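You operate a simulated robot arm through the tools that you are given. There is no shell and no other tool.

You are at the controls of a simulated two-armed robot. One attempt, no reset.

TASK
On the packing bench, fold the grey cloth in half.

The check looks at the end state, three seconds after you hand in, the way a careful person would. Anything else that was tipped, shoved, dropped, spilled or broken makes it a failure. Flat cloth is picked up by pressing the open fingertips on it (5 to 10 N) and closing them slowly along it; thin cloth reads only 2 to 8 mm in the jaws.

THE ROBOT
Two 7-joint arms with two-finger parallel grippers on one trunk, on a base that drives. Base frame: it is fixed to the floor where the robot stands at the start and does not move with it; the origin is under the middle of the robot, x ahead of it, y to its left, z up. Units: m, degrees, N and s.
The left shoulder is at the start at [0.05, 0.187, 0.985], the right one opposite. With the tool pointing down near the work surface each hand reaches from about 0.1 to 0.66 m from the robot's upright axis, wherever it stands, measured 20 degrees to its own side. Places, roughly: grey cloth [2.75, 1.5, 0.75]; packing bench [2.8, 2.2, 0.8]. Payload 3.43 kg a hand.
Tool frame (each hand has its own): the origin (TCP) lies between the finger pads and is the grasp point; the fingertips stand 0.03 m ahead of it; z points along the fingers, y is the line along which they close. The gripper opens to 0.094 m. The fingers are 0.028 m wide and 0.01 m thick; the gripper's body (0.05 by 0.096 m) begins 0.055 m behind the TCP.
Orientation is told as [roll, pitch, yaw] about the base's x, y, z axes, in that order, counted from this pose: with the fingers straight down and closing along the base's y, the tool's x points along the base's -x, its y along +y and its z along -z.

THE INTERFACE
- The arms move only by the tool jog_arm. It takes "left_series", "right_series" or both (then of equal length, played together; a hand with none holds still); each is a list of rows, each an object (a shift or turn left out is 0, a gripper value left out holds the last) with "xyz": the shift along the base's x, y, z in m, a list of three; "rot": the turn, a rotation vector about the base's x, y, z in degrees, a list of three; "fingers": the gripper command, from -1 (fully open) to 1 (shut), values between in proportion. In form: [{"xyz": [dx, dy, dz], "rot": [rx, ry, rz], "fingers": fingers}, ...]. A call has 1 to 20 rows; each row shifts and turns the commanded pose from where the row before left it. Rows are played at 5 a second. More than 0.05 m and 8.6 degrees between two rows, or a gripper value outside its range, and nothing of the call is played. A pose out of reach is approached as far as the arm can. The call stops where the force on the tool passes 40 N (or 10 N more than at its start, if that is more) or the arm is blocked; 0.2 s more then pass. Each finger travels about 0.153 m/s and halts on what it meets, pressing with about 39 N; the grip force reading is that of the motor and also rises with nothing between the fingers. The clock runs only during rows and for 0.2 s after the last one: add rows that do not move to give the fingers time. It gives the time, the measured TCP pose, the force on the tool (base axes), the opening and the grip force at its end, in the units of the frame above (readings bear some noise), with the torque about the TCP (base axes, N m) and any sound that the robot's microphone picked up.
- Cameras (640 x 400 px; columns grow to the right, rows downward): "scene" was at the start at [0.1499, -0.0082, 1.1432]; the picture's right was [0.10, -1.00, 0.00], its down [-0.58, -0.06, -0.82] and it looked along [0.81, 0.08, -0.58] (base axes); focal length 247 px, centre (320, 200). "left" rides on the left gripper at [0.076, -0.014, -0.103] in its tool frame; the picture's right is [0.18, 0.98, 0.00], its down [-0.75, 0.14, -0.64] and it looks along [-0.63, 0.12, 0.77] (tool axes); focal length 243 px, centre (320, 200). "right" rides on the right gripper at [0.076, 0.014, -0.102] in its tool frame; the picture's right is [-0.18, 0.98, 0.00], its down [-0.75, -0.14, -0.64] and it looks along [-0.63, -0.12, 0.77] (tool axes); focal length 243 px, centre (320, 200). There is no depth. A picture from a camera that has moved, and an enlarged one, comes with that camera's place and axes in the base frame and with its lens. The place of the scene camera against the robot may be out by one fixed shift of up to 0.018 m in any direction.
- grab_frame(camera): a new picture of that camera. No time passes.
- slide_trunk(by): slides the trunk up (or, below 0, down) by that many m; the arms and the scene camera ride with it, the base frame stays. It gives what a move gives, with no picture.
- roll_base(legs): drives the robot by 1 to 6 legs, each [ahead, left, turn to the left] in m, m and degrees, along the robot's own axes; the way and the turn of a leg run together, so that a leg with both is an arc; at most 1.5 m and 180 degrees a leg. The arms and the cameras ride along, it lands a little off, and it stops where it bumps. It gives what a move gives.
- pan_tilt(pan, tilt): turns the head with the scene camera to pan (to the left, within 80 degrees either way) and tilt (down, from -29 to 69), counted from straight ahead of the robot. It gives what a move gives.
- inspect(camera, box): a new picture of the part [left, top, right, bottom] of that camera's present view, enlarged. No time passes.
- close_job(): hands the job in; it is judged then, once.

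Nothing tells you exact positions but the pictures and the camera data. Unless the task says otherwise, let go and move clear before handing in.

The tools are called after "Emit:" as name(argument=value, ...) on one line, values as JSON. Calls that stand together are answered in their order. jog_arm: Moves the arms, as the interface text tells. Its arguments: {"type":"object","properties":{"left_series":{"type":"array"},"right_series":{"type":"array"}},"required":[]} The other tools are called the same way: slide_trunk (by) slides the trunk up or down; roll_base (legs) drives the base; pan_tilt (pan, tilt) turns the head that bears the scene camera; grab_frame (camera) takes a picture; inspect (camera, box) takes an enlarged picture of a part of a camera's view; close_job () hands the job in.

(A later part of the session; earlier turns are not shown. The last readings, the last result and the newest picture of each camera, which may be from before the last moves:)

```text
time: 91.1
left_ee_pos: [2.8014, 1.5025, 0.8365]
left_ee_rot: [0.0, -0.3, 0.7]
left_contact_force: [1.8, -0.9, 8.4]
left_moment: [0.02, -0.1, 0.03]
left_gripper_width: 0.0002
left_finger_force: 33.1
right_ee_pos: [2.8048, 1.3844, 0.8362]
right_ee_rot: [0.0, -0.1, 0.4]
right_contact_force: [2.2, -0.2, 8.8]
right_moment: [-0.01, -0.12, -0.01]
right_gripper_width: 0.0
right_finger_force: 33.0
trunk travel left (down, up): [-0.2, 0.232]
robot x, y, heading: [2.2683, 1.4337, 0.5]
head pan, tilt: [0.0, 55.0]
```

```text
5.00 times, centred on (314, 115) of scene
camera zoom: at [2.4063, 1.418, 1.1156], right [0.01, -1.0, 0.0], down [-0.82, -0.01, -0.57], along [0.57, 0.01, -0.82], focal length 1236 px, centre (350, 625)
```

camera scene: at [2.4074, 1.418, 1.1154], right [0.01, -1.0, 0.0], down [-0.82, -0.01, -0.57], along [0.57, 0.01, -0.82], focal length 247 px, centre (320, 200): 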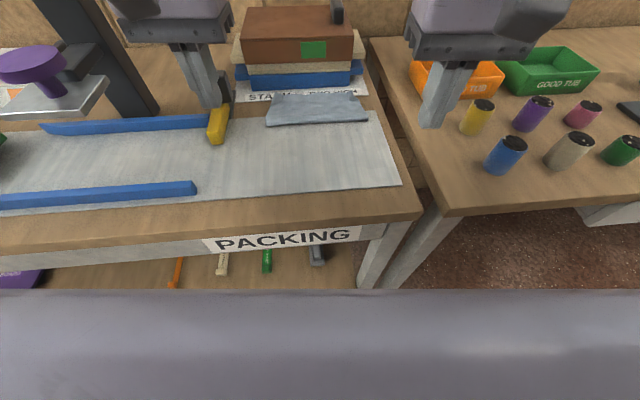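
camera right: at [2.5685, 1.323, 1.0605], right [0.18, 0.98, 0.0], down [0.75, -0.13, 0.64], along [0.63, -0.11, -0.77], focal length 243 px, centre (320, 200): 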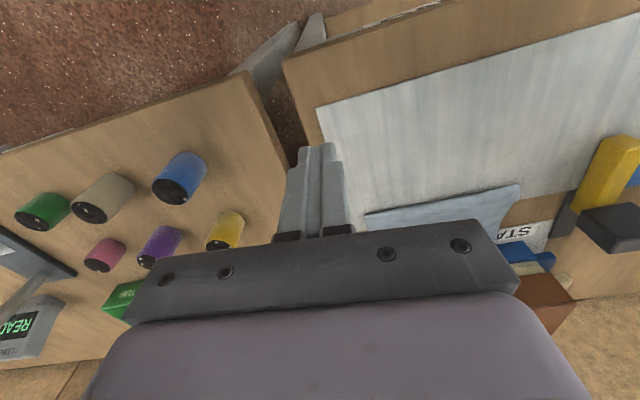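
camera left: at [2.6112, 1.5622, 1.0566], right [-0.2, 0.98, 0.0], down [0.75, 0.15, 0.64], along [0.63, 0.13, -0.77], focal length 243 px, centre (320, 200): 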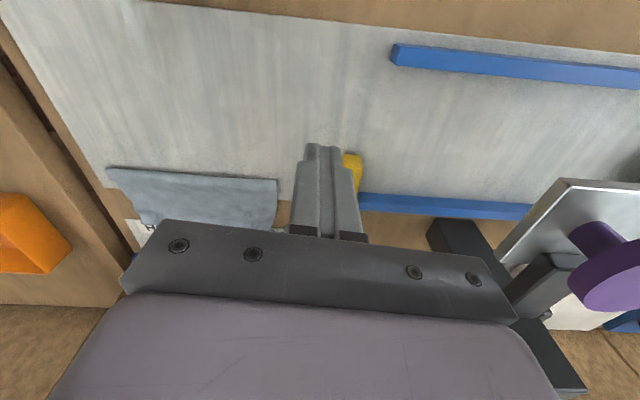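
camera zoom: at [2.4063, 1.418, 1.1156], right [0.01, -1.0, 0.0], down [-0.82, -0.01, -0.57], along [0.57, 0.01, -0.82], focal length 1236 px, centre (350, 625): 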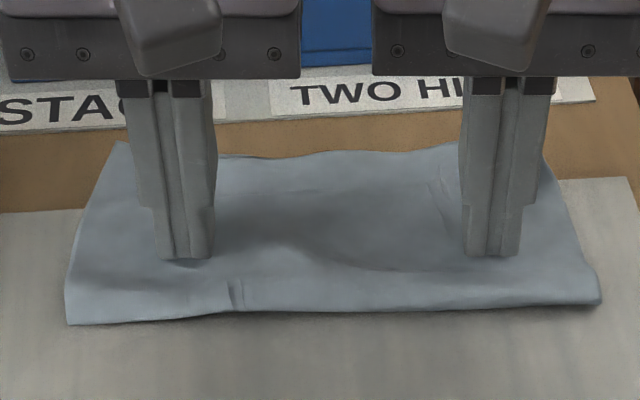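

The whole folded cloth came along. I'll lift the hands off and look from above again.

Emit:
jog_arm(left_series=[{"xyz": [0, 0, 0.01]}, {"xyz": [0, 0, 0.04]}, {"xyz": [-0.02, 0, 0.045]}, {"xyz": [-0.03, 0, 0.035]}, {}], right_series=[{"xyz": [0, 0, 0.01]}, {"xyz": [0, 0, 0.04]}, {"xyz": [-0.02, 0, 0.045]}, {"xyz": [-0.03, 0, 0.035]}, {}])

Emit:
inspect(camera="scene", box=[250, 75, 378, 155])

Emit:
inspect(camera="left", box=[60, 60, 444, 300])

Emit:
inspect(camera="right", box=[200, 40, 584, 280])

```text
time: 92.3
left_ee_pos: [2.7502, 1.5015, 0.9677]
left_ee_rot: [0.0, -0.1, 0.7]
left_contact_force: [-0.5, 0.6, 0.4]
left_moment: [-0.04, -0.03, 0.02]
left_gripper_width: 0.0
left_finger_force: 33.2
right_ee_pos: [2.7547, 1.3859, 0.9657]
right_ee_rot: [0.0, 0.0, 0.5]
right_contact_force: [-0.1, 0.5, -1.0]
right_moment: [0.02, -0.03, -0.01]
right_gripper_width: 0.0
right_finger_force: 32.8
trunk travel left (down, up): [-0.2, 0.232]
robot x, y, heading: [2.2753, 1.4328, 0.8]
head pan, tilt: [0.0, 55.0]
```

```text
5.00 times, centred on (314, 115) of scene
camera zoom: at [2.4072, 1.418, 1.1154], right [0.01, -1.0, 0.0], down [-0.82, -0.01, -0.57], along [0.57, 0.01, -0.82], focal length 1236 px, centre (350, 625)
```

zoom: 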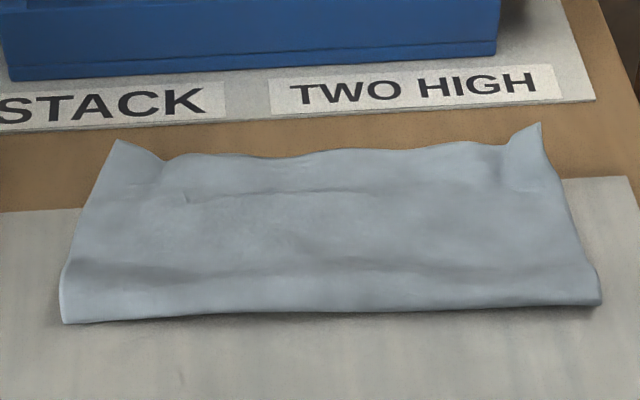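

```text
1.67 times, centred on (252, 180) of left
camera zoom: at [2.6737, 1.4866, 1.0711], right [-0.2, 0.98, 0.0], down [0.75, 0.15, 0.64], along [0.63, 0.13, -0.77], focal length 404 px, centre (433, 233)
```

zoom: 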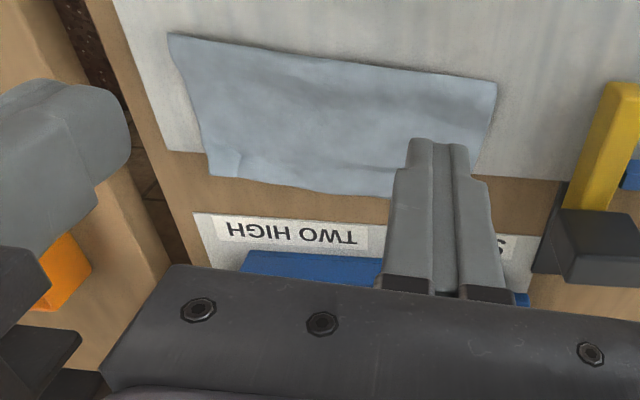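

```text
1.67 times, centred on (392, 160) of right
camera zoom: at [2.6795, 1.3974, 1.0676], right [0.17, 0.98, 0.0], down [0.75, -0.13, 0.64], along [0.63, -0.11, -0.77], focal length 404 px, centre (200, 267)
```

zoom: 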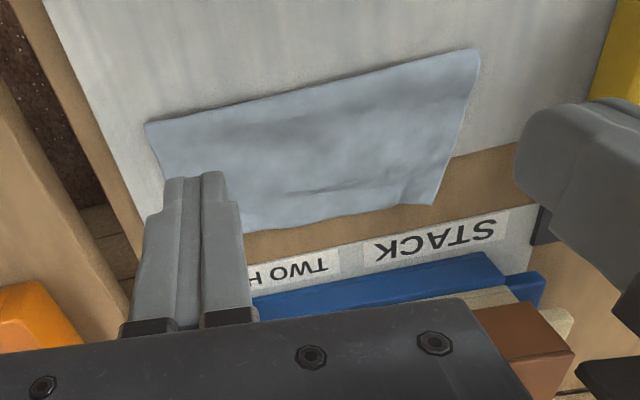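

The fold is neat now: fold line at x about 2.76–2.77, top edge at about 2.857–2.862, and a faint step shows the lower layer ending about 2.3 cm short of that. I'll take the top layer's far corners, with the edge now pointing the right way, to set it back onto the lower edge.

Emit:
jog_arm(left_series=[{"xyz": [0.045, 0.003, 0], "fingers": 0.4}, {"xyz": [0.045, 0.003, 0]}, {"xyz": [0.021, 0, -0.035]}, {"xyz": [0, 0, -0.045]}, {"xyz": [0, 0, -0.027]}, {}], right_series=[{"xyz": [0.045, 0, 0], "fingers": 0.4}, {"xyz": [0.045, 0.001, 0]}, {"xyz": [0.021, 0, -0.035]}, {"xyz": [0, 0, -0.045]}, {"xyz": [0, 0, -0.026]}, {}])

Emit:
inspect(camera="left", box=[60, 40, 444, 280])

Emit:
inspect(camera="right", box=[200, 20, 584, 260])

Emit:
inspect(camera="scene", box=[250, 75, 378, 155])

```text
time: 93.7
left_ee_pos: [2.8637, 1.5089, 0.8582]
left_ee_rot: [0.0, -0.1, 0.6]
left_contact_force: [-0.3, -1.1, 0.7]
left_moment: [-0.02, 0.03, -0.01]
left_gripper_width: 0.0279
left_finger_force: 0.1
right_ee_pos: [2.8672, 1.3843, 0.8891]
right_ee_rot: [0.0, 0.1, 0.6]
right_contact_force: [0.7, 0.2, -0.2]
right_moment: [-0.01, 0.01, 0.01]
right_gripper_width: 0.0281
right_finger_force: 0.0
right hand out of reach, approached as far as the arm can: row 3, 4, 5
trunk travel left (down, up): [-0.2, 0.232]
robot x, y, heading: [2.2735, 1.4296, 0.4]
head pan, tilt: [0.0, 55.0]
```

```text
1.67 times, centred on (252, 160) of left
camera zoom: at [2.7871, 1.4934, 0.9619], right [-0.2, 0.98, 0.0], down [0.75, 0.15, 0.64], along [0.63, 0.13, -0.77], focal length 404 px, centre (433, 267)
```

zoom: 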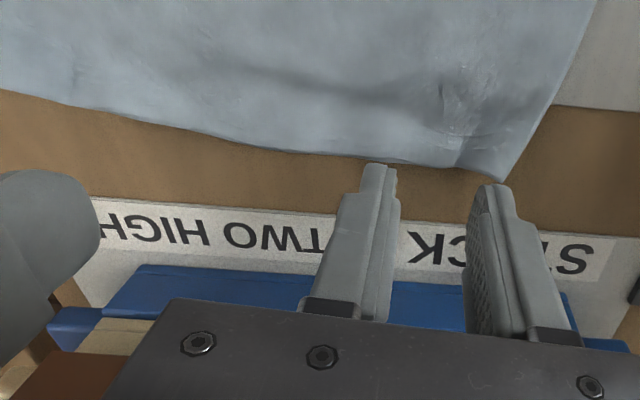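

```text
1.67 times, centred on (392, 140) of right
camera zoom: at [2.7925, 1.3981, 0.9914], right [0.17, 0.98, 0.0], down [0.76, -0.13, 0.64], along [0.63, -0.11, -0.77], focal length 404 px, centre (200, 300)
```

zoom: 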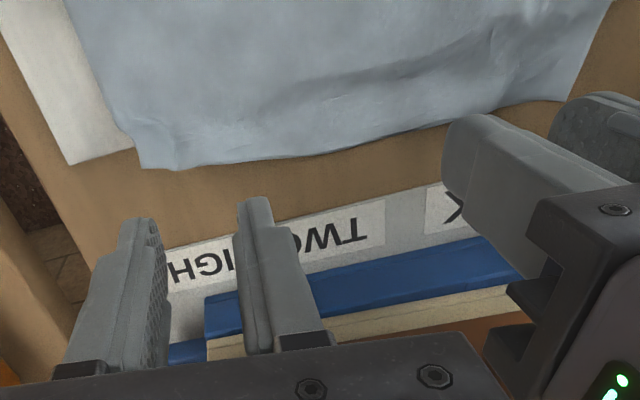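

```text
5.00 times, centred on (314, 115) of scene
camera zoom: at [2.4075, 1.418, 1.1153], right [0.01, -1.0, 0.0], down [-0.82, -0.01, -0.57], along [0.57, 0.01, -0.82], focal length 1236 px, centre (350, 625)
```

zoom: 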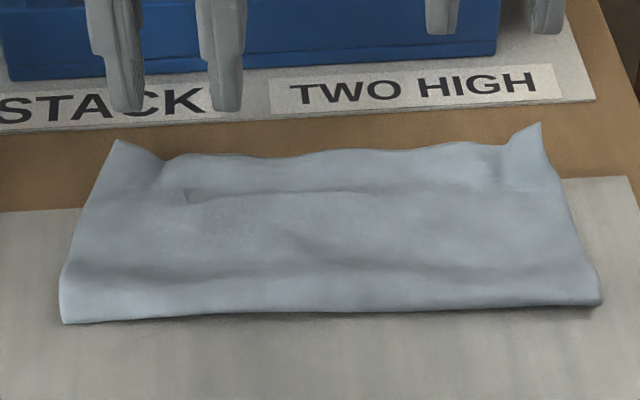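

The right hand is at the limit of its reach, but since the edge now points outwards a wider overlap is fine. I'll bring both hands back a little to x about 2.858.

Emit:
jog_arm(left_series=[{"xyz": [-0.003, 0, 0]}, {"xyz": [-0.003, 0, 0]}, {}, {}], right_series=[{"xyz": [-0.005, 0.001, 0]}, {"xyz": [-0.005, 0.001, 0]}, {}, {}])

```text
time: 94.7
left_ee_pos: [2.8574, 1.5077, 0.8568]
left_ee_rot: [0.1, -0.1, 0.7]
left_contact_force: [0.7, -0.9, 0.4]
left_moment: [0.01, 0.01, 0.02]
left_gripper_width: 0.0283
left_finger_force: 0.0
right_ee_pos: [2.8678, 1.3859, 0.8896]
right_ee_rot: [0.0, 0.1, 0.5]
right_contact_force: [0.0, 0.4, 0.7]
right_moment: [0.0, 0.0, -0.03]
right_gripper_width: 0.0283
right_finger_force: 0.0
right hand out of reach, approached as far as the arm can: row 1, 2
trunk travel left (down, up): [-0.2, 0.232]
robot x, y, heading: [2.2753, 1.4354, 0.6]
head pan, tilt: [0.0, 55.0]
```

The right arm is stuck at its limit. I'll raise it and bring it back further before coming down again.

Emit:
jog_arm(right_series=[{"xyz": [0, 0, 0.04]}, {"xyz": [-0.02, 0, 0.02]}, {"xyz": [-0.01, 0, 0]}, {}])

```text
time: 95.7
left_ee_pos: [2.8574, 1.5091, 0.8581]
left_ee_rot: [0.0, -0.1, 0.7]
left_contact_force: [-0.3, 0.7, -0.1]
left_moment: [-0.02, 0.03, -0.04]
left_gripper_width: 0.028
left_finger_force: 0.1
right_ee_pos: [2.8327, 1.3819, 0.9367]
right_ee_rot: [0.0, 0.0, 0.5]
right_contact_force: [-0.2, 0.6, -0.3]
right_moment: [-0.01, 0.01, 0.01]
right_gripper_width: 0.0283
right_finger_force: 0.0
right hand out of reach, approached as far as the arm can: row 1
trunk travel left (down, up): [-0.2, 0.232]
robot x, y, heading: [2.2738, 1.4313, 0.5]
head pan, tilt: [0.0, 55.0]
```

The right hand moves freely again. I'll lower it there first and then move it outwards to find its limit at low height.

Emit:
jog_arm(right_series=[{"xyz": [0, 0.001, -0.04]}, {"xyz": [0, 0.001, -0.035]}, {"xyz": [0.005, 0.001, 0]}, {"xyz": [0.005, 0, 0]}, {"xyz": [0.005, 0, 0]}, {"xyz": [0.005, 0, 0]}, {"xyz": [0.004, 0, 0]}, {}])

```text
time: 97.5
left_ee_pos: [2.8581, 1.5095, 0.8584]
left_ee_rot: [0.1, 0.0, 0.6]
left_contact_force: [0.4, 0.4, 0.0]
left_moment: [0.0, -0.01, 0.01]
left_gripper_width: 0.0282
left_finger_force: 0.1
right_ee_pos: [2.857, 1.3855, 0.8624]
right_ee_rot: [0.1, 0.0, 0.5]
right_contact_force: [-0.3, -0.5, 1.3]
right_moment: [0.01, -0.04, 0.01]
right_gripper_width: 0.0282
right_finger_force: 0.0
trunk travel left (down, up): [-0.2, 0.232]
robot x, y, heading: [2.2692, 1.4338, 0.5]
head pan, tilt: [0.0, 55.0]
```

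Both hands are now at x about 2.857 above the far corners. I'll check the view before pressing down.

Emit:
inspect(camera="left", box=[220, 70, 440, 208])

Emit:
inspect(camera="right", box=[200, 70, 420, 208])

```text
2.90 times, centred on (330, 139) of left
camera zoom: at [2.7806, 1.493, 0.9622], right [-0.2, 0.98, 0.0], down [0.75, 0.15, 0.64], along [0.63, 0.13, -0.77], focal length 703 px, centre (291, 377)
```

zoom: 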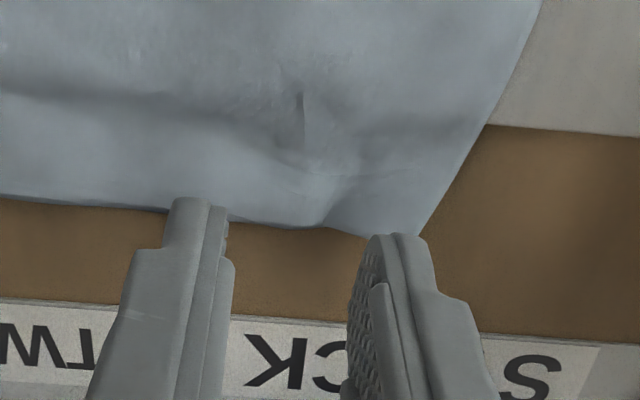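

```text
2.90 times, centred on (310, 139) of right
camera zoom: at [2.7817, 1.3982, 0.965], right [0.17, 0.98, 0.0], down [0.75, -0.13, 0.64], along [0.63, -0.11, -0.77], focal length 703 px, centre (349, 377)
```

zoom: 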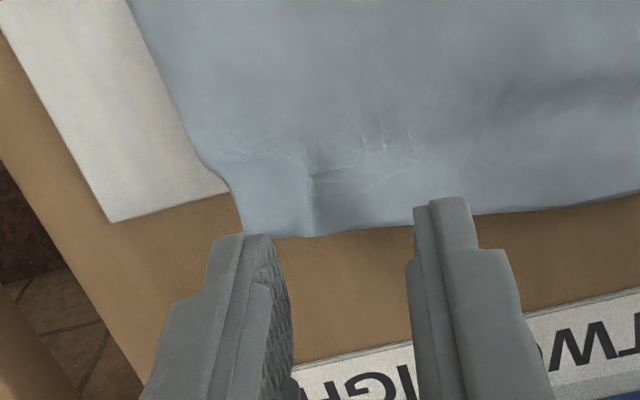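

The fingers will land on the overhanging part of the top layer only. I'll lower both hands to just above contact, then step down.

Emit:
jog_arm(left_series=[{"xyz": [0, 0, -0.01]}, {"xyz": [0, 0, -0.01]}, {"xyz": [0, 0, -0.002]}, {}], right_series=[{"xyz": [0, 0, -0.012]}, {"xyz": [0, 0, -0.012]}, {"xyz": [0, 0, -0.002]}, {}])

```text
time: 98.5
left_ee_pos: [2.8569, 1.5081, 0.8357]
left_ee_rot: [-0.1, -0.1, 0.7]
left_contact_force: [0.3, 0.4, -0.2]
left_moment: [0.0, -0.04, 0.04]
left_gripper_width: 0.028
left_finger_force: 0.0
right_ee_pos: [2.8557, 1.3858, 0.8376]
right_ee_rot: [-0.1, 0.0, 0.5]
right_contact_force: [-0.9, -0.4, 0.4]
right_moment: [-0.01, 0.0, 0.0]
right_gripper_width: 0.0281
right_finger_force: 0.1
trunk travel left (down, up): [-0.2, 0.232]
robot x, y, heading: [2.2752, 1.4339, 0.7]
head pan, tilt: [0.0, 55.0]
```

Emit:
jog_arm(left_series=[{"xyz": [0, 0, -0.001]}, {"xyz": [0, 0, -0.001]}, {}], right_series=[{"xyz": [0, 0, -0.0015]}, {"xyz": [0, 0, -0.0015]}, {}])

```text
time: 99.3
left_ee_pos: [2.8569, 1.5086, 0.8345]
left_ee_rot: [0.0, -0.1, 0.6]
left_contact_force: [0.0, -0.2, 0.4]
left_moment: [0.0, -0.02, 0.05]
left_gripper_width: 0.0282
left_finger_force: 0.0
right_ee_pos: [2.8571, 1.3865, 0.8356]
right_ee_rot: [0.0, -0.2, 0.5]
right_contact_force: [-1.0, -0.2, 10.1]
right_moment: [-0.19, 0.16, 0.03]
right_gripper_width: 0.0285
right_finger_force: 0.2
trunk travel left (down, up): [-0.2, 0.232]
robot x, y, heading: [2.2705, 1.4318, 0.6]
head pan, tilt: [0.0, 55.0]
```

The right fingers rest on the edge of the mat (10 N), while the left are over the slightly lower bench top with no load yet. I'll lower the left a little more and ease the right.

Emit:
jog_arm(left_series=[{"xyz": [0, 0, -0.001]}, {"xyz": [0, 0, -0.001]}, {}], right_series=[{"xyz": [0, 0, 0.0003]}, {}, {}])

```text
time: 100.1
left_ee_pos: [2.8571, 1.5079, 0.8328]
left_ee_rot: [0.0, -0.1, 0.7]
left_contact_force: [1.1, 0.0, 0.3]
left_moment: [-0.03, 0.04, -0.03]
left_gripper_width: 0.0283
left_finger_force: 0.1
right_ee_pos: [2.856, 1.3865, 0.8344]
right_ee_rot: [-0.1, -0.1, 0.5]
right_contact_force: [0.7, -0.9, 11.6]
right_moment: [-0.19, 0.13, 0.01]
right_gripper_width: 0.0286
right_finger_force: 0.3
trunk travel left (down, up): [-0.2, 0.232]
robot x, y, heading: [2.2721, 1.4324, 0.6]
head pan, tilt: [0.0, 55.0]
```

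Emit:
jog_arm(left_series=[{"xyz": [0, 0, -0.001]}, {"xyz": [0, 0, -0.001]}, {}], right_series=[{"xyz": [0, 0, 0.0005]}, {}, {}])

```text
time: 100.9
left_ee_pos: [2.8579, 1.508, 0.8316]
left_ee_rot: [0.0, -0.2, 0.8]
left_contact_force: [0.2, -0.2, 7.9]
left_moment: [0.05, 0.06, 0.0]
left_gripper_width: 0.0281
left_finger_force: 0.0
right_ee_pos: [2.8559, 1.3851, 0.8346]
right_ee_rot: [0.0, 0.0, 0.5]
right_contact_force: [0.9, -0.8, 6.8]
right_moment: [-0.09, 0.08, 0.0]
right_gripper_width: 0.0284
right_finger_force: 0.3
trunk travel left (down, up): [-0.2, 0.232]
robot x, y, heading: [2.2718, 1.432, 0.6]
head pan, tilt: [0.0, 55.0]
```

Left presses with 8 N and right with 7 N. I'll close both slowly on the top layer's far corners.

Emit:
jog_arm(left_series=[{"fingers": 0.44}, {"fingers": 0.48, "xyz": [0, -0.0003, -0.0002]}, {"fingers": 0.52, "xyz": [0, -0.0003, -0.0002]}, {"fingers": 0.56, "xyz": [0, -0.0003, 0]}, {"fingers": 0.6, "xyz": [0, -0.0003, 0]}, {"fingers": 0.64}, {"fingers": 0.68}, {"fingers": 0.72}, {}], right_series=[{"fingers": 0.44}, {"fingers": 0.48, "xyz": [0, 0.0003, -0.0002]}, {"fingers": 0.52, "xyz": [0, 0.0003, -0.0002]}, {"fingers": 0.56, "xyz": [0, 0.0003, 0]}, {"fingers": 0.6, "xyz": [0, 0.0003, 0]}, {"fingers": 0.64}, {"fingers": 0.68}, {"fingers": 0.72}, {}])

Emit:
inspect(camera="left", box=[220, 70, 440, 208])

Emit:
inspect(camera="right", box=[200, 70, 420, 208])

```text
time: 102.9
left_ee_pos: [2.8569, 1.5071, 0.8317]
left_ee_rot: [0.0, -0.2, 0.7]
left_contact_force: [0.0, -1.0, 14.9]
left_moment: [0.0, -0.01, 0.0]
left_gripper_width: 0.0126
left_finger_force: 0.0
right_ee_pos: [2.856, 1.3867, 0.8353]
right_ee_rot: [0.0, -0.1, 0.5]
right_contact_force: [0.2, -0.4, 3.4]
right_moment: [-0.01, 0.05, -0.02]
right_gripper_width: 0.0132
right_finger_force: 0.0
trunk travel left (down, up): [-0.2, 0.232]
robot x, y, heading: [2.2713, 1.4327, 0.9]
head pan, tilt: [0.0, 55.0]
```

```text
2.90 times, centred on (330, 139) of left
camera zoom: at [2.7794, 1.4916, 0.935], right [-0.2, 0.98, 0.0], down [0.75, 0.15, 0.65], along [0.63, 0.13, -0.76], focal length 703 px, centre (291, 377)
```

zoom: 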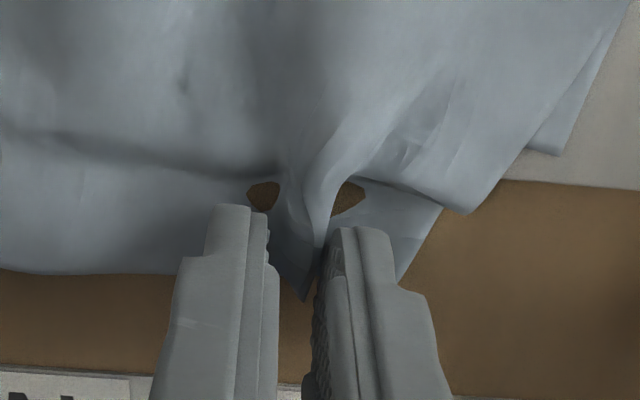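

```text
2.90 times, centred on (310, 139) of right
camera zoom: at [2.7808, 1.3995, 0.9377], right [0.17, 0.98, 0.0], down [0.75, -0.13, 0.64], along [0.63, -0.11, -0.77], focal length 703 px, centre (349, 377)
```

zoom: 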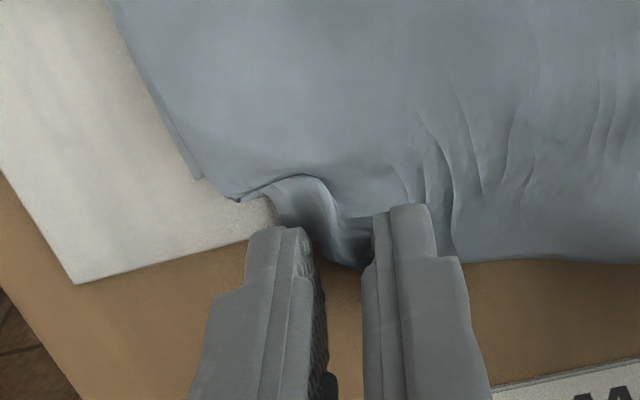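

Rucks are forming at both corners, and the lower layer's corners now show at about [2.823, 1.554] and [2.835, 1.360], which gives me the target for the top edge. I'll close fully.

Emit:
jog_arm(left_series=[{"fingers": 0.76, "xyz": [0, 0, 0.0008]}, {"fingers": 0.8}, {"fingers": 0.84}, {"fingers": 0.88}, {"fingers": 0.92}, {"fingers": 0.96}, {"fingers": 1.0}, {}, {}], right_series=[{"fingers": 0.76, "xyz": [0, 0, -0.0007]}, {"fingers": 0.8}, {"fingers": 0.84}, {"fingers": 0.88}, {"fingers": 0.92}, {"fingers": 0.96}, {"fingers": 1.0}, {}, {}])

Emit:
inspect(camera="left", box=[220, 70, 440, 208])

Emit:
inspect(camera="right", box=[200, 70, 420, 208])

Emit:
inspect(camera="scene", box=[250, 75, 378, 155])

```text
time: 104.9
left_ee_pos: [2.8577, 1.5058, 0.8323]
left_ee_rot: [0.0, -0.2, 0.8]
left_contact_force: [0.4, -4.1, 2.5]
left_moment: [-0.12, 0.0, 0.01]
left_gripper_width: 0.0023
left_finger_force: 36.9
right_ee_pos: [2.8566, 1.3862, 0.8353]
right_ee_rot: [0.1, -0.2, 0.6]
right_contact_force: [-1.0, 3.5, 18.3]
right_moment: [0.03, 0.25, 0.0]
right_gripper_width: 0.0021
right_finger_force: 36.6
trunk travel left (down, up): [-0.2, 0.232]
robot x, y, heading: [2.2713, 1.4362, 0.7]
head pan, tilt: [0.0, 55.0]
```

```text
2.90 times, centred on (330, 139) of left
camera zoom: at [2.7793, 1.4917, 0.9354], right [-0.2, 0.98, 0.0], down [0.75, 0.15, 0.64], along [0.63, 0.13, -0.76], focal length 703 px, centre (291, 377)
```

zoom: 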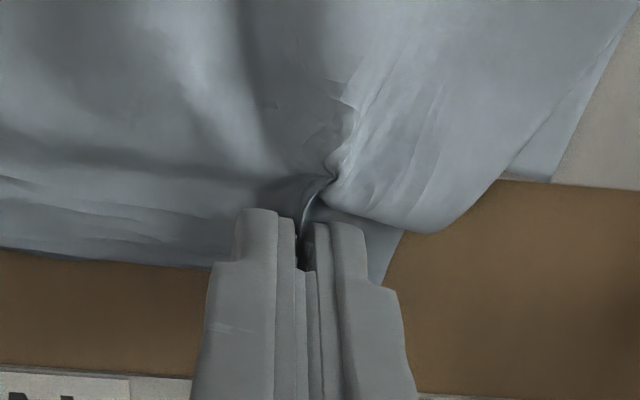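

```text
2.90 times, centred on (310, 139) of right
camera zoom: at [2.7807, 1.3998, 0.9373], right [0.17, 0.98, 0.0], down [0.75, -0.13, 0.64], along [0.63, -0.11, -0.76], focal length 703 px, centre (349, 377)
```

zoom: 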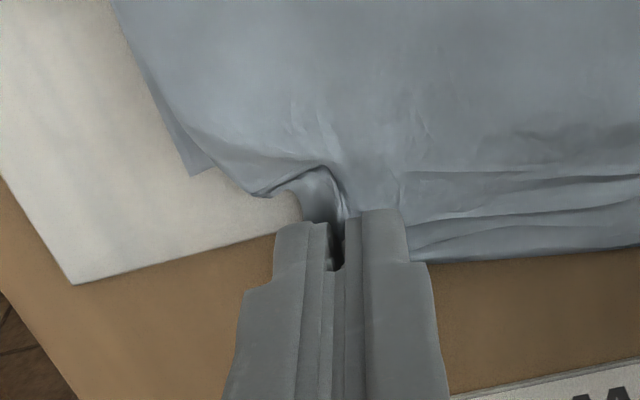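

```text
5.00 times, centred on (314, 115) of scene
camera zoom: at [2.4058, 1.4181, 1.1157], right [0.01, -1.0, 0.0], down [-0.82, -0.01, -0.58], along [0.58, 0.01, -0.82], focal length 1236 px, centre (350, 625)
```

zoom: 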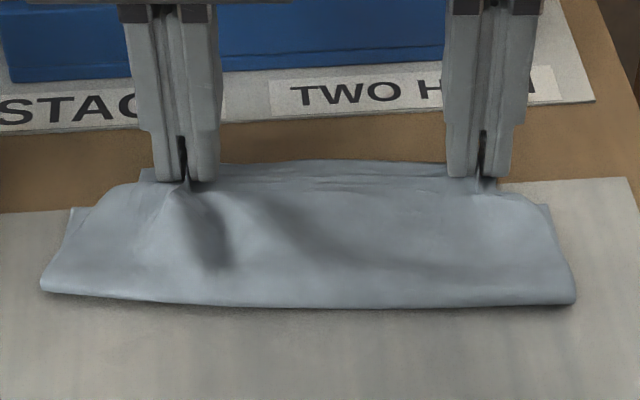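

Both far corners of the top layer are held (about 2 mm in the jaws). I'll lift them in an arc back towards me so the fold opens a little and re-forms, easing the hands together and 6 mm to the left to match the lower layer.

Emit:
jog_arm(left_series=[{"xyz": [-0.002, -0.001, 0.006]}, {"xyz": [-0.004, -0.001, 0.01]}, {"xyz": [-0.006, 0.001, 0.009]}, {"xyz": [-0.006, 0.001, 0.008]}, {"xyz": [-0.0075, 0.001, 0.008]}, {"xyz": [-0.0075, 0.001, 0.007]}, {"xyz": [-0.0085, 0.001, 0.005]}, {"xyz": [-0.0085, 0.001, 0.005]}, {"xyz": [-0.008, 0, 0.003]}, {"xyz": [-0.008, 0, 0.002]}, {}], right_series=[{"xyz": [-0.002, 0.001, 0.005]}, {"xyz": [-0.004, 0.001, 0.009]}, {"xyz": [-0.006, 0.001, 0.009]}, {"xyz": [-0.006, 0.001, 0.008]}, {"xyz": [-0.0075, 0.001, 0.008]}, {"xyz": [-0.0075, 0.001, 0.006]}, {"xyz": [-0.0085, 0.001, 0.005]}, {"xyz": [-0.0085, 0.001, 0.005]}, {"xyz": [-0.007, 0, 0.003]}, {"xyz": [-0.007, 0, 0.002]}, {}])

Emit:
inspect(camera="left", box=[60, 40, 444, 280])

Emit:
inspect(camera="right", box=[200, 20, 584, 260])

Emit:
inspect(camera="scene", box=[240, 70, 400, 170])

```text
time: 107.3
left_ee_pos: [2.7904, 1.5113, 0.8927]
left_ee_rot: [0.0, -0.1, 0.6]
left_contact_force: [0.0, -0.3, -0.2]
left_moment: [0.01, -0.01, 0.02]
left_gripper_width: 0.002
left_finger_force: 37.4
right_ee_pos: [2.7937, 1.3935, 0.8945]
right_ee_rot: [0.1, -0.1, 0.5]
right_contact_force: [0.2, 0.2, 0.3]
right_moment: [-0.01, -0.03, 0.0]
right_gripper_width: 0.002
right_finger_force: 36.7
trunk travel left (down, up): [-0.2, 0.232]
robot x, y, heading: [2.2716, 1.4325, 0.5]
head pan, tilt: [0.0, 55.0]
```

```text
1.67 times, centred on (252, 160) of left
camera zoom: at [2.7141, 1.496, 0.9972], right [-0.2, 0.98, 0.0], down [0.75, 0.15, 0.64], along [0.63, 0.13, -0.77], focal length 404 px, centre (433, 267)
```

zoom: 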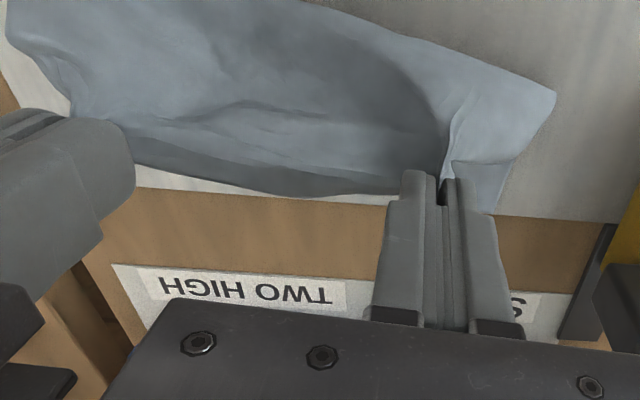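

```text
1.67 times, centred on (392, 140) of right
camera zoom: at [2.7181, 1.4078, 0.996], right [0.18, 0.98, 0.0], down [0.75, -0.13, 0.64], along [0.63, -0.11, -0.77], focal length 404 px, centre (200, 300)
```

zoom: 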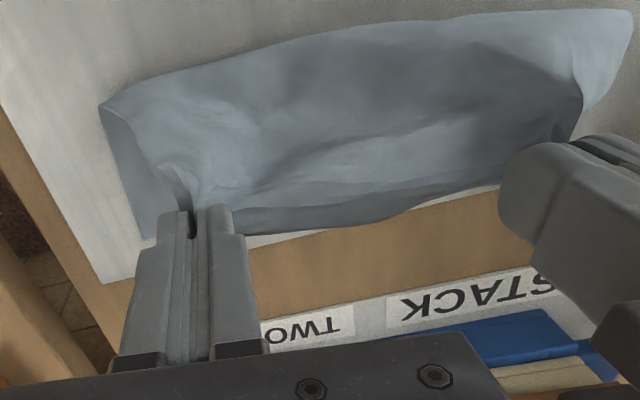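

```text
4.00 times, centred on (320, 120) of scene
camera zoom: at [2.4073, 1.418, 1.1154], right [0.01, -1.0, 0.0], down [-0.82, -0.01, -0.57], along [0.57, 0.01, -0.82], focal length 988 px, centre (320, 520)
```

zoom: 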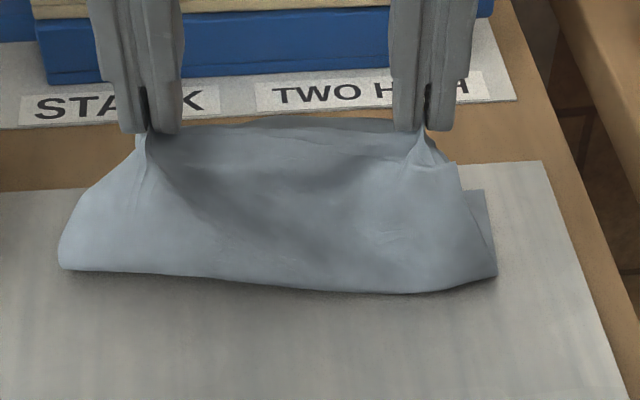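

The lower layer's far edge is now visible at x about 2.826–2.834, and the fold sits near x 2.75, which is right for half. I'll lay the held edge forward and down exactly onto that far edge.

Emit:
jog_arm(left_series=[{"xyz": [0.008, 0, -0.004]}, {"xyz": [0.008, 0, -0.006]}, {"xyz": [0.007, 0, -0.007]}, {"xyz": [0.006, 0, -0.008]}, {"xyz": [0.005, 0, -0.008]}, {"xyz": [0.003, 0, -0.008]}, {"xyz": [0.0016, 0, -0.006]}, {"xyz": [0, 0, -0.003]}, {}], right_series=[{"xyz": [0.007, 0, -0.004]}, {"xyz": [0.007, 0, -0.006]}, {"xyz": [0.006, 0, -0.007]}, {"xyz": [0.005, 0, -0.008]}, {"xyz": [0.004, 0, -0.008]}, {"xyz": [0.0025, 0, -0.008]}, {"xyz": [0.0018, 0, -0.006]}, {"xyz": [0, 0, -0.003]}, {}])

Emit:
inspect(camera="left", box=[60, 40, 444, 280])

Emit:
inspect(camera="right", box=[200, 20, 584, 260])

Emit:
inspect(camera="scene", box=[240, 70, 400, 170])

```text
time: 109.3
left_ee_pos: [2.8296, 1.5102, 0.8428]
left_ee_rot: [0.0, -0.1, 0.7]
left_contact_force: [-0.7, -1.4, -0.5]
left_moment: [-0.03, -0.01, 0.02]
left_gripper_width: 0.0021
left_finger_force: 36.5
right_ee_pos: [2.8256, 1.3945, 0.8437]
right_ee_rot: [-0.1, 0.0, 0.5]
right_contact_force: [0.0, 1.1, -0.4]
right_moment: [-0.01, 0.02, -0.03]
right_gripper_width: 0.002
right_finger_force: 36.3
trunk travel left (down, up): [-0.2, 0.232]
robot x, y, heading: [2.2722, 1.4339, 0.4]
head pan, tilt: [0.0, 55.0]
```

```text
1.67 times, centred on (252, 160) of left
camera zoom: at [2.753, 1.4956, 0.9474], right [-0.2, 0.98, 0.0], down [0.75, 0.15, 0.64], along [0.63, 0.13, -0.77], focal length 404 px, centre (433, 267)
```

zoom: 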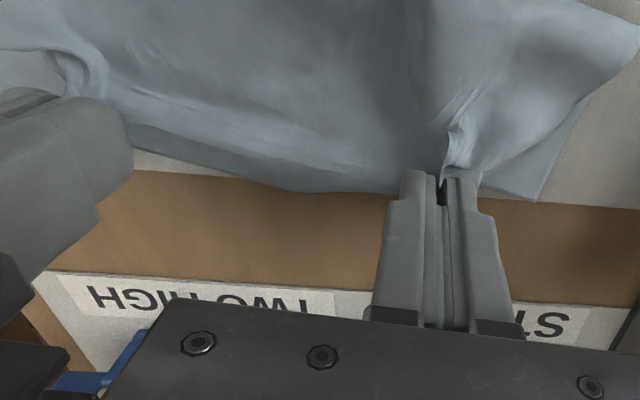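

```text
1.67 times, centred on (392, 140) of right
camera zoom: at [2.7509, 1.4078, 0.9457], right [0.17, 0.98, 0.0], down [0.75, -0.13, 0.64], along [0.63, -0.11, -0.77], focal length 404 px, centre (200, 300)
```

zoom: 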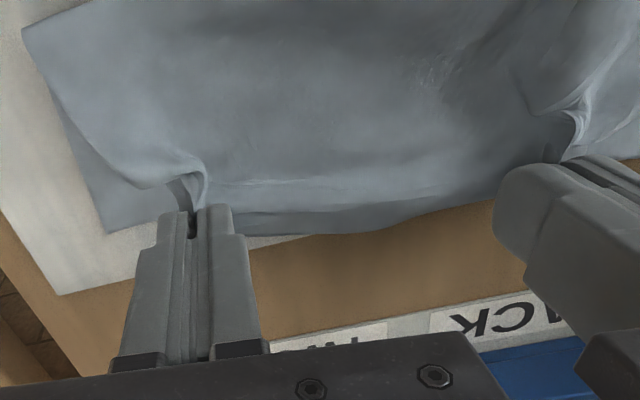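

```text
4.00 times, centred on (320, 120) of scene
camera zoom: at [2.4074, 1.4181, 1.1154], right [0.01, -1.0, 0.0], down [-0.82, -0.01, -0.57], along [0.57, 0.01, -0.82], focal length 988 px, centre (320, 520)
```

zoom: 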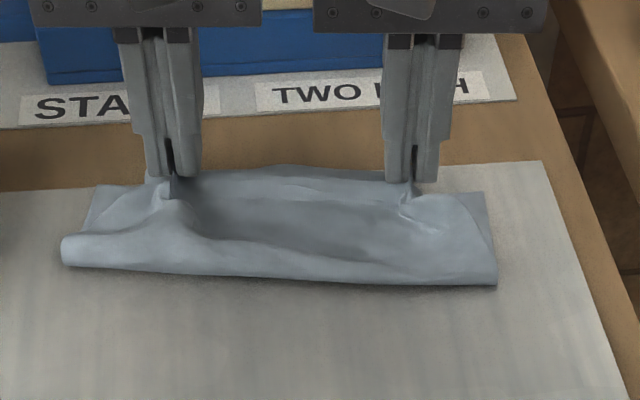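

The held edge now sits almost on the lower layer's far edge, about 1 cm short in the middle. I'll shift 3 mm further, lower a bit more and release slowly.

Emit:
jog_arm(left_series=[{"xyz": [0.003, 0, -0.002]}, {"xyz": [0, 0, -0.002]}, {"fingers": 0.96}, {"fingers": 0.92}, {"fingers": 0.86}, {"fingers": 0.8}, {"fingers": 0.72}, {"fingers": 0.64}, {"fingers": 0.56}, {"fingers": 0.48}, {}, {"xyz": [0, 0, 0.006]}, {"xyz": [0, 0, 0.015]}, {"xyz": [0, 0, 0.03]}, {"xyz": [0, 0, 0.04]}, {}], right_series=[{"xyz": [0.003, 0, -0.002]}, {"xyz": [0, 0, -0.002]}, {"fingers": 0.96}, {"fingers": 0.92}, {"fingers": 0.86}, {"fingers": 0.8}, {"fingers": 0.72}, {"fingers": 0.64}, {"fingers": 0.56}, {"fingers": 0.48}, {}, {"xyz": [0, 0, 0.006]}, {"xyz": [0, 0, 0.015]}, {"xyz": [0, 0, 0.03]}, {"xyz": [0, 0, 0.04]}, {}])

Emit:
inspect(camera="left", box=[60, 40, 444, 280])

Emit:
inspect(camera="right", box=[200, 20, 584, 260])

Emit:
inspect(camera="scene", box=[240, 70, 400, 170])

```text
time: 112.7
left_ee_pos: [2.8331, 1.5129, 0.9298]
left_ee_rot: [-0.1, -0.1, 0.7]
left_contact_force: [0.1, 0.6, 0.5]
left_moment: [-0.03, -0.04, 0.01]
left_gripper_width: 0.0244
left_finger_force: 0.0
right_ee_pos: [2.8289, 1.3936, 0.9311]
right_ee_rot: [0.0, 0.0, 0.5]
right_contact_force: [-0.3, -0.3, 1.7]
right_moment: [0.04, -0.03, 0.02]
right_gripper_width: 0.0242
right_finger_force: 0.0
trunk travel left (down, up): [-0.2, 0.232]
robot x, y, heading: [2.2729, 1.4344, 0.4]
head pan, tilt: [0.0, 55.0]
```

```text
1.67 times, centred on (252, 160) of left
camera zoom: at [2.7563, 1.4968, 1.0345], right [-0.2, 0.98, 0.0], down [0.75, 0.15, 0.64], along [0.63, 0.13, -0.77], focal length 404 px, centre (433, 267)
```

zoom: 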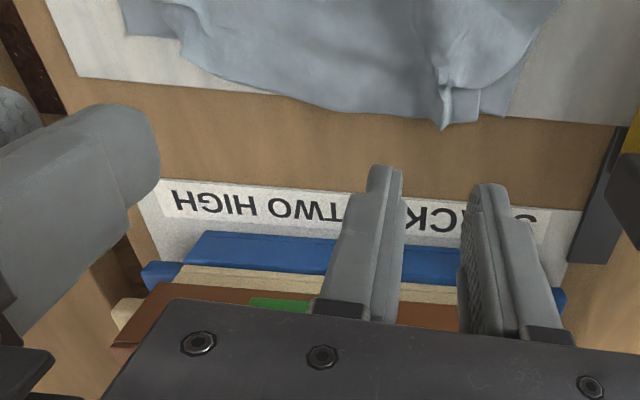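

```text
1.67 times, centred on (392, 140) of right
camera zoom: at [2.7543, 1.4072, 1.0338], right [0.17, 0.98, 0.0], down [0.76, -0.13, 0.64], along [0.63, -0.11, -0.77], focal length 404 px, centre (200, 300)
```

zoom: 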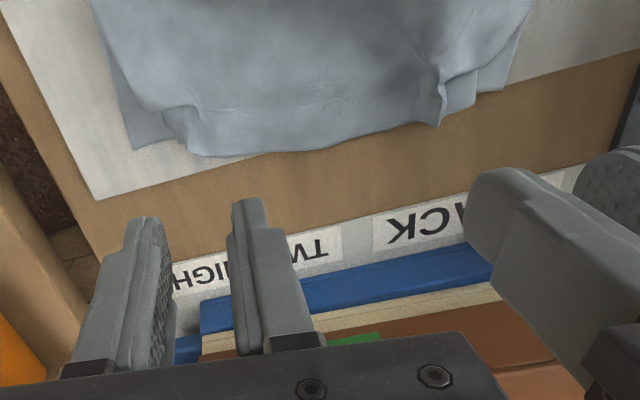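

```text
4.00 times, centred on (320, 120) of scene
camera zoom: at [2.4072, 1.418, 1.1154], right [0.01, -1.0, 0.0], down [-0.82, -0.01, -0.57], along [0.57, 0.01, -0.82], focal length 988 px, centre (320, 520)
```

zoom: 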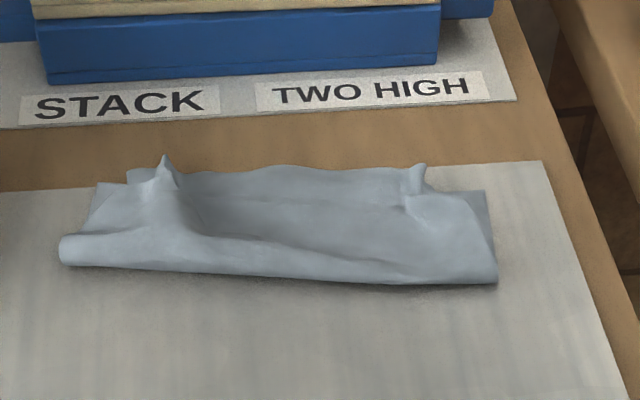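

The fold is in place with the edges nearly together; two small peaks remain where I held the cloth. I'll draw back and look closely before smoothing.

Emit:
jog_arm(left_series=[{"xyz": [-0.04, 0, 0.02]}, {"xyz": [-0.045, 0, 0.02]}, {}, {}, {}], right_series=[{"xyz": [-0.04, 0, 0.02]}, {"xyz": [-0.04, 0, 0.02]}, {}, {}, {}])

Emit:
inspect(camera="left", box=[60, 40, 444, 280])

Emit:
inspect(camera="right", box=[200, 20, 584, 260])

Emit:
inspect(camera="scene", box=[250, 85, 370, 160])

```text
time: 113.9
left_ee_pos: [2.7476, 1.5114, 0.9705]
left_ee_rot: [0.0, -0.1, 0.7]
left_contact_force: [-0.6, 0.3, 0.0]
left_moment: [0.0, 0.0, -0.02]
left_gripper_width: 0.0245
left_finger_force: 0.1
right_ee_pos: [2.7484, 1.3936, 0.9712]
right_ee_rot: [0.0, 0.0, 0.5]
right_contact_force: [0.5, 0.2, -1.0]
right_moment: [0.01, -0.02, 0.0]
right_gripper_width: 0.0246
right_finger_force: 0.0
trunk travel left (down, up): [-0.2, 0.232]
robot x, y, heading: [2.2758, 1.4348, 0.5]
head pan, tilt: [0.0, 55.0]
```

```text
1.67 times, centred on (252, 160) of left
camera zoom: at [2.6707, 1.4962, 1.0738], right [-0.2, 0.98, 0.0], down [0.75, 0.15, 0.64], along [0.63, 0.13, -0.77], focal length 404 px, centre (433, 267)
```

zoom: 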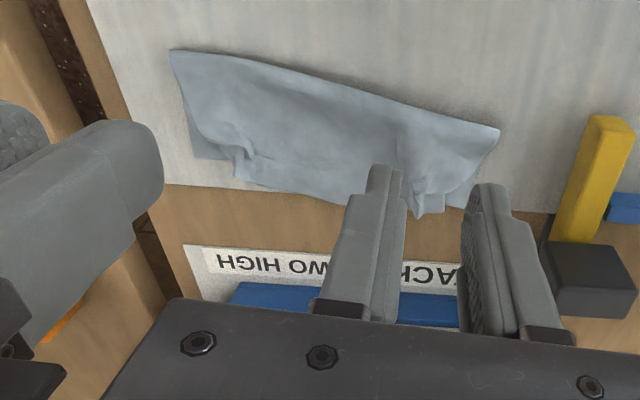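

```text
1.67 times, centred on (392, 140) of right
camera zoom: at [2.6737, 1.4064, 1.0725], right [0.18, 0.98, 0.0], down [0.75, -0.13, 0.64], along [0.63, -0.11, -0.77], focal length 404 px, centre (200, 300)
```

zoom: 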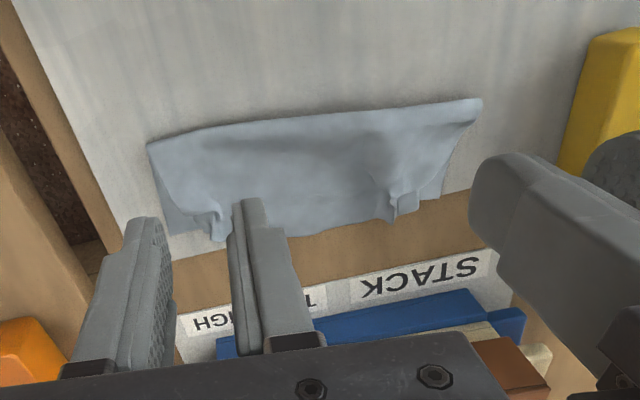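

```text
5.33 times, centred on (310, 122) of scene
camera zoom: at [2.4073, 1.418, 1.1154], right [0.01, -1.0, 0.0], down [-0.82, -0.01, -0.57], along [0.57, 0.01, -0.82], focal length 1318 px, centre (373, 613)
```

zoom: 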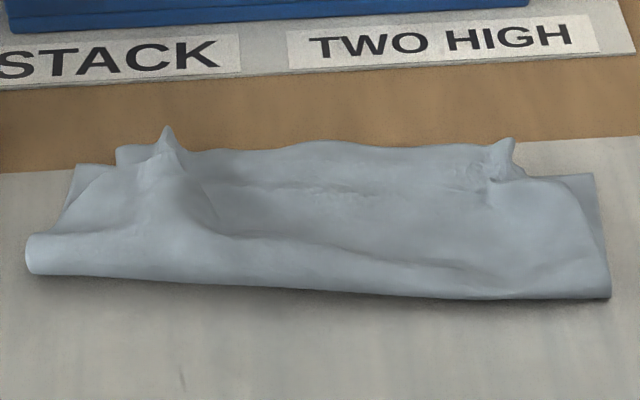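

The fold looks right; what remains are two small gathered ridges at [2.825, 1.517] and [2.82, 1.393] that make the top edge a bit narrow. I'll straddle each ridge with slightly open fingers, press lightly and open them to spread the gathers.

Emit:
jog_arm(left_series=[{"xyz": [0.04, 0.003, 0], "fingers": 0.58}, {"xyz": [0.037, 0.0025, -0.02]}, {"xyz": [0, 0, -0.04]}, {"xyz": [0, 0, -0.04]}, {"xyz": [0, 0, -0.022]}, {}], right_series=[{"xyz": [0.04, 0, 0], "fingers": 0.58}, {"xyz": [0.0335, 0, -0.02]}, {"xyz": [0, 0, -0.04]}, {"xyz": [0, 0, -0.04]}, {"xyz": [0, 0, -0.022]}, {}])

Emit:
inspect(camera="left", box=[220, 70, 440, 208])

Emit:
inspect(camera="right", box=[200, 70, 420, 208])

```text
time: 115.3
left_ee_pos: [2.8248, 1.5174, 0.8466]
left_ee_rot: [-0.1, -0.2, 0.7]
left_contact_force: [-0.5, 0.2, 0.3]
left_moment: [0.02, 0.01, -0.01]
left_gripper_width: 0.0197
left_finger_force: 0.1
right_ee_pos: [2.8218, 1.3951, 0.8485]
right_ee_rot: [0.0, 0.0, 0.5]
right_contact_force: [-0.7, -1.1, -0.2]
right_moment: [0.02, -0.03, 0.0]
right_gripper_width: 0.0196
right_finger_force: 0.1
trunk travel left (down, up): [-0.2, 0.232]
robot x, y, heading: [2.2745, 1.4303, 0.7]
head pan, tilt: [0.0, 55.0]
```

```text
2.90 times, centred on (330, 139) of left
camera zoom: at [2.7477, 1.5012, 0.9507], right [-0.2, 0.98, 0.0], down [0.75, 0.15, 0.64], along [0.63, 0.13, -0.77], focal length 703 px, centre (291, 377)
```

zoom: 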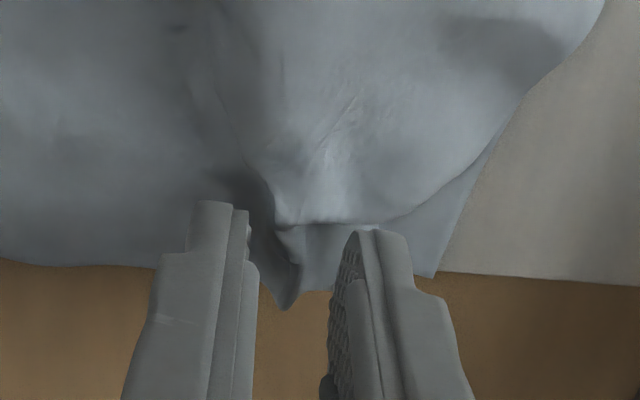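

```text
2.90 times, centred on (310, 139) of right
camera zoom: at [2.7474, 1.4077, 0.9506], right [0.18, 0.98, 0.0], down [0.75, -0.13, 0.64], along [0.63, -0.11, -0.77], focal length 703 px, centre (349, 377)
```

zoom: 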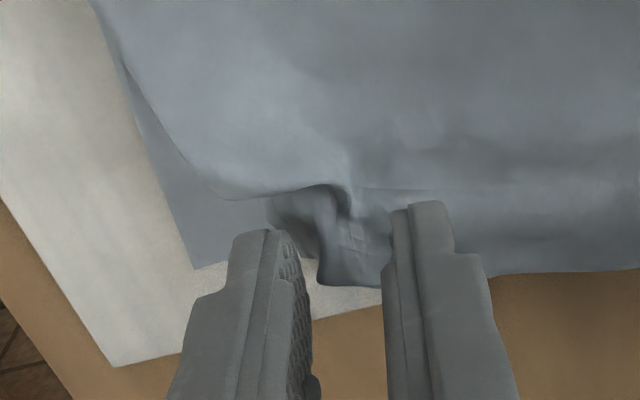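

The fingers straddle the ridges, but the top corners lie about 1.5 cm back and inwards, so I'll move back 12 mm to cover them, press lightly and spread.

Emit:
jog_arm(left_series=[{"xyz": [-0.012, 0, 0]}, {"xyz": [0, 0, -0.005]}, {"xyz": [0, 0, -0.003]}, {}], right_series=[{"xyz": [-0.012, -0.001, 0]}, {"xyz": [0, 0, -0.006]}, {"xyz": [0, 0, -0.003]}, {}])

```text
time: 116.3
left_ee_pos: [2.8115, 1.5174, 0.8403]
left_ee_rot: [0.0, 0.0, 0.7]
left_contact_force: [-0.4, -0.3, 1.8]
left_moment: [0.06, 0.01, 0.0]
left_gripper_width: 0.0197
left_finger_force: 0.0
right_ee_pos: [2.8102, 1.394, 0.839]
right_ee_rot: [0.0, 0.0, 0.5]
right_contact_force: [-1.1, 0.5, -0.5]
right_moment: [0.0, 0.01, 0.03]
right_gripper_width: 0.0194
right_finger_force: 0.0
trunk travel left (down, up): [-0.2, 0.232]
robot x, y, heading: [2.2768, 1.4349, 0.8]
head pan, tilt: [0.0, 55.0]
```

Emit:
jog_arm(left_series=[{"xyz": [0, 0, -0.001]}, {"xyz": [0, 0, -0.001]}, {}], right_series=[{"xyz": [0, 0, -0.001]}, {"xyz": [0, 0, -0.0015]}, {}])

```text
time: 117.1
left_ee_pos: [2.8136, 1.5161, 0.8386]
left_ee_rot: [0.0, -0.1, 0.6]
left_contact_force: [0.1, 1.1, 2.8]
left_moment: [0.05, 0.02, -0.03]
left_gripper_width: 0.0197
left_finger_force: 0.0
right_ee_pos: [2.8104, 1.3948, 0.8373]
right_ee_rot: [-0.1, 0.0, 0.5]
right_contact_force: [0.2, -0.6, 1.3]
right_moment: [-0.01, 0.0, 0.02]
right_gripper_width: 0.0198
right_finger_force: 0.1
trunk travel left (down, up): [-0.2, 0.232]
robot x, y, heading: [2.2722, 1.4342, 0.9]
head pan, tilt: [0.0, 55.0]
```

Light contact on both. I'll press a touch more and open the fingers slowly to spread the gathers.

Emit:
jog_arm(left_series=[{"xyz": [0, 0, -0.0008]}, {"fingers": 0.54}, {"fingers": 0.5}, {"fingers": 0.46}, {"fingers": 0.42}, {"fingers": 0.38}, {"fingers": 0.34}, {"fingers": 0.3}, {"fingers": 0.26}, {"fingers": 0.22}, {"fingers": 0.18}, {}], right_series=[{"xyz": [0, 0, -0.0012]}, {"fingers": 0.54}, {"fingers": 0.5}, {"fingers": 0.46}, {"fingers": 0.42}, {"fingers": 0.38}, {"fingers": 0.34}, {"fingers": 0.3}, {"fingers": 0.26}, {"fingers": 0.22}, {"fingers": 0.18}, {}])

Emit:
inspect(camera="left", box=[220, 70, 440, 208])

Emit:
inspect(camera="right", box=[200, 70, 420, 208])

Emit:
inspect(camera="scene", box=[250, 85, 370, 160])

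```text
time: 119.7
left_ee_pos: [2.8122, 1.5159, 0.8368]
left_ee_rot: [0.1, 0.0, 0.7]
left_contact_force: [1.0, -1.8, 2.3]
left_moment: [0.0, 0.02, 0.01]
left_gripper_width: 0.0373
left_finger_force: 0.0
right_ee_pos: [2.8104, 1.3938, 0.8371]
right_ee_rot: [0.0, 0.1, 0.5]
right_contact_force: [0.3, 0.9, 3.7]
right_moment: [-0.06, 0.03, -0.03]
right_gripper_width: 0.0373
right_finger_force: 0.1
trunk travel left (down, up): [-0.2, 0.232]
robot x, y, heading: [2.2743, 1.4343, 0.5]
head pan, tilt: [0.0, 55.0]
```

```text
2.90 times, centred on (330, 139) of left
camera zoom: at [2.7356, 1.5014, 0.942], right [-0.2, 0.98, 0.0], down [0.75, 0.15, 0.64], along [0.63, 0.13, -0.77], focal length 703 px, centre (291, 377)
```

zoom: 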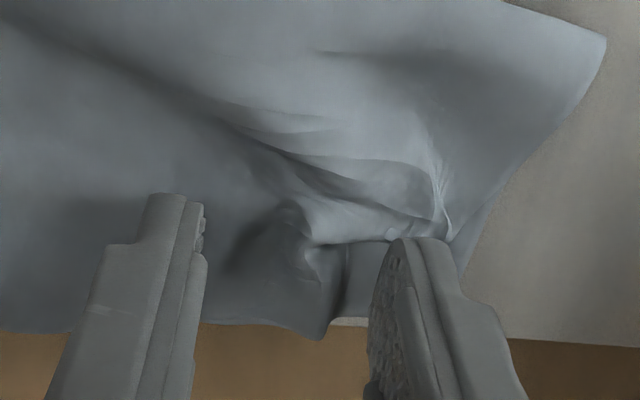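

```text
2.90 times, centred on (310, 139) of right
camera zoom: at [2.7356, 1.4069, 0.9386], right [0.17, 0.98, 0.0], down [0.75, -0.13, 0.64], along [0.63, -0.11, -0.77], focal length 703 px, centre (349, 377)
```

zoom: 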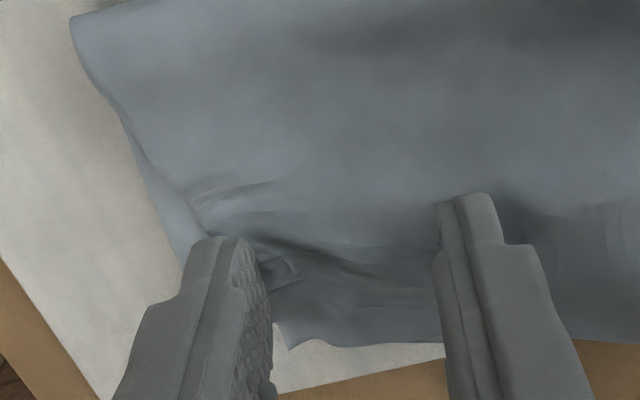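

```text
5.33 times, centred on (310, 122) of scene
camera zoom: at [2.4069, 1.4179, 1.1155], right [0.01, -1.0, 0.0], down [-0.82, -0.01, -0.57], along [0.57, 0.01, -0.82], focal length 1318 px, centre (373, 613)
```

zoom: 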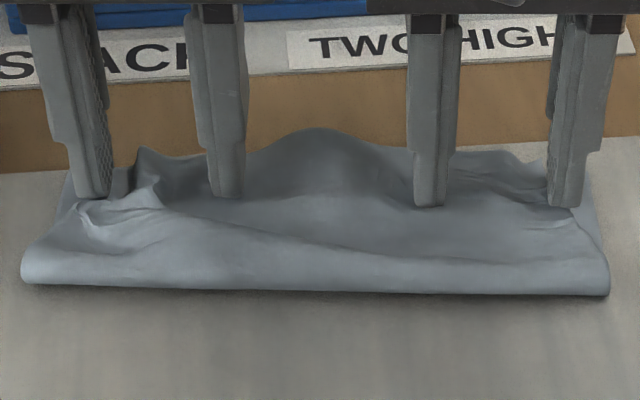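

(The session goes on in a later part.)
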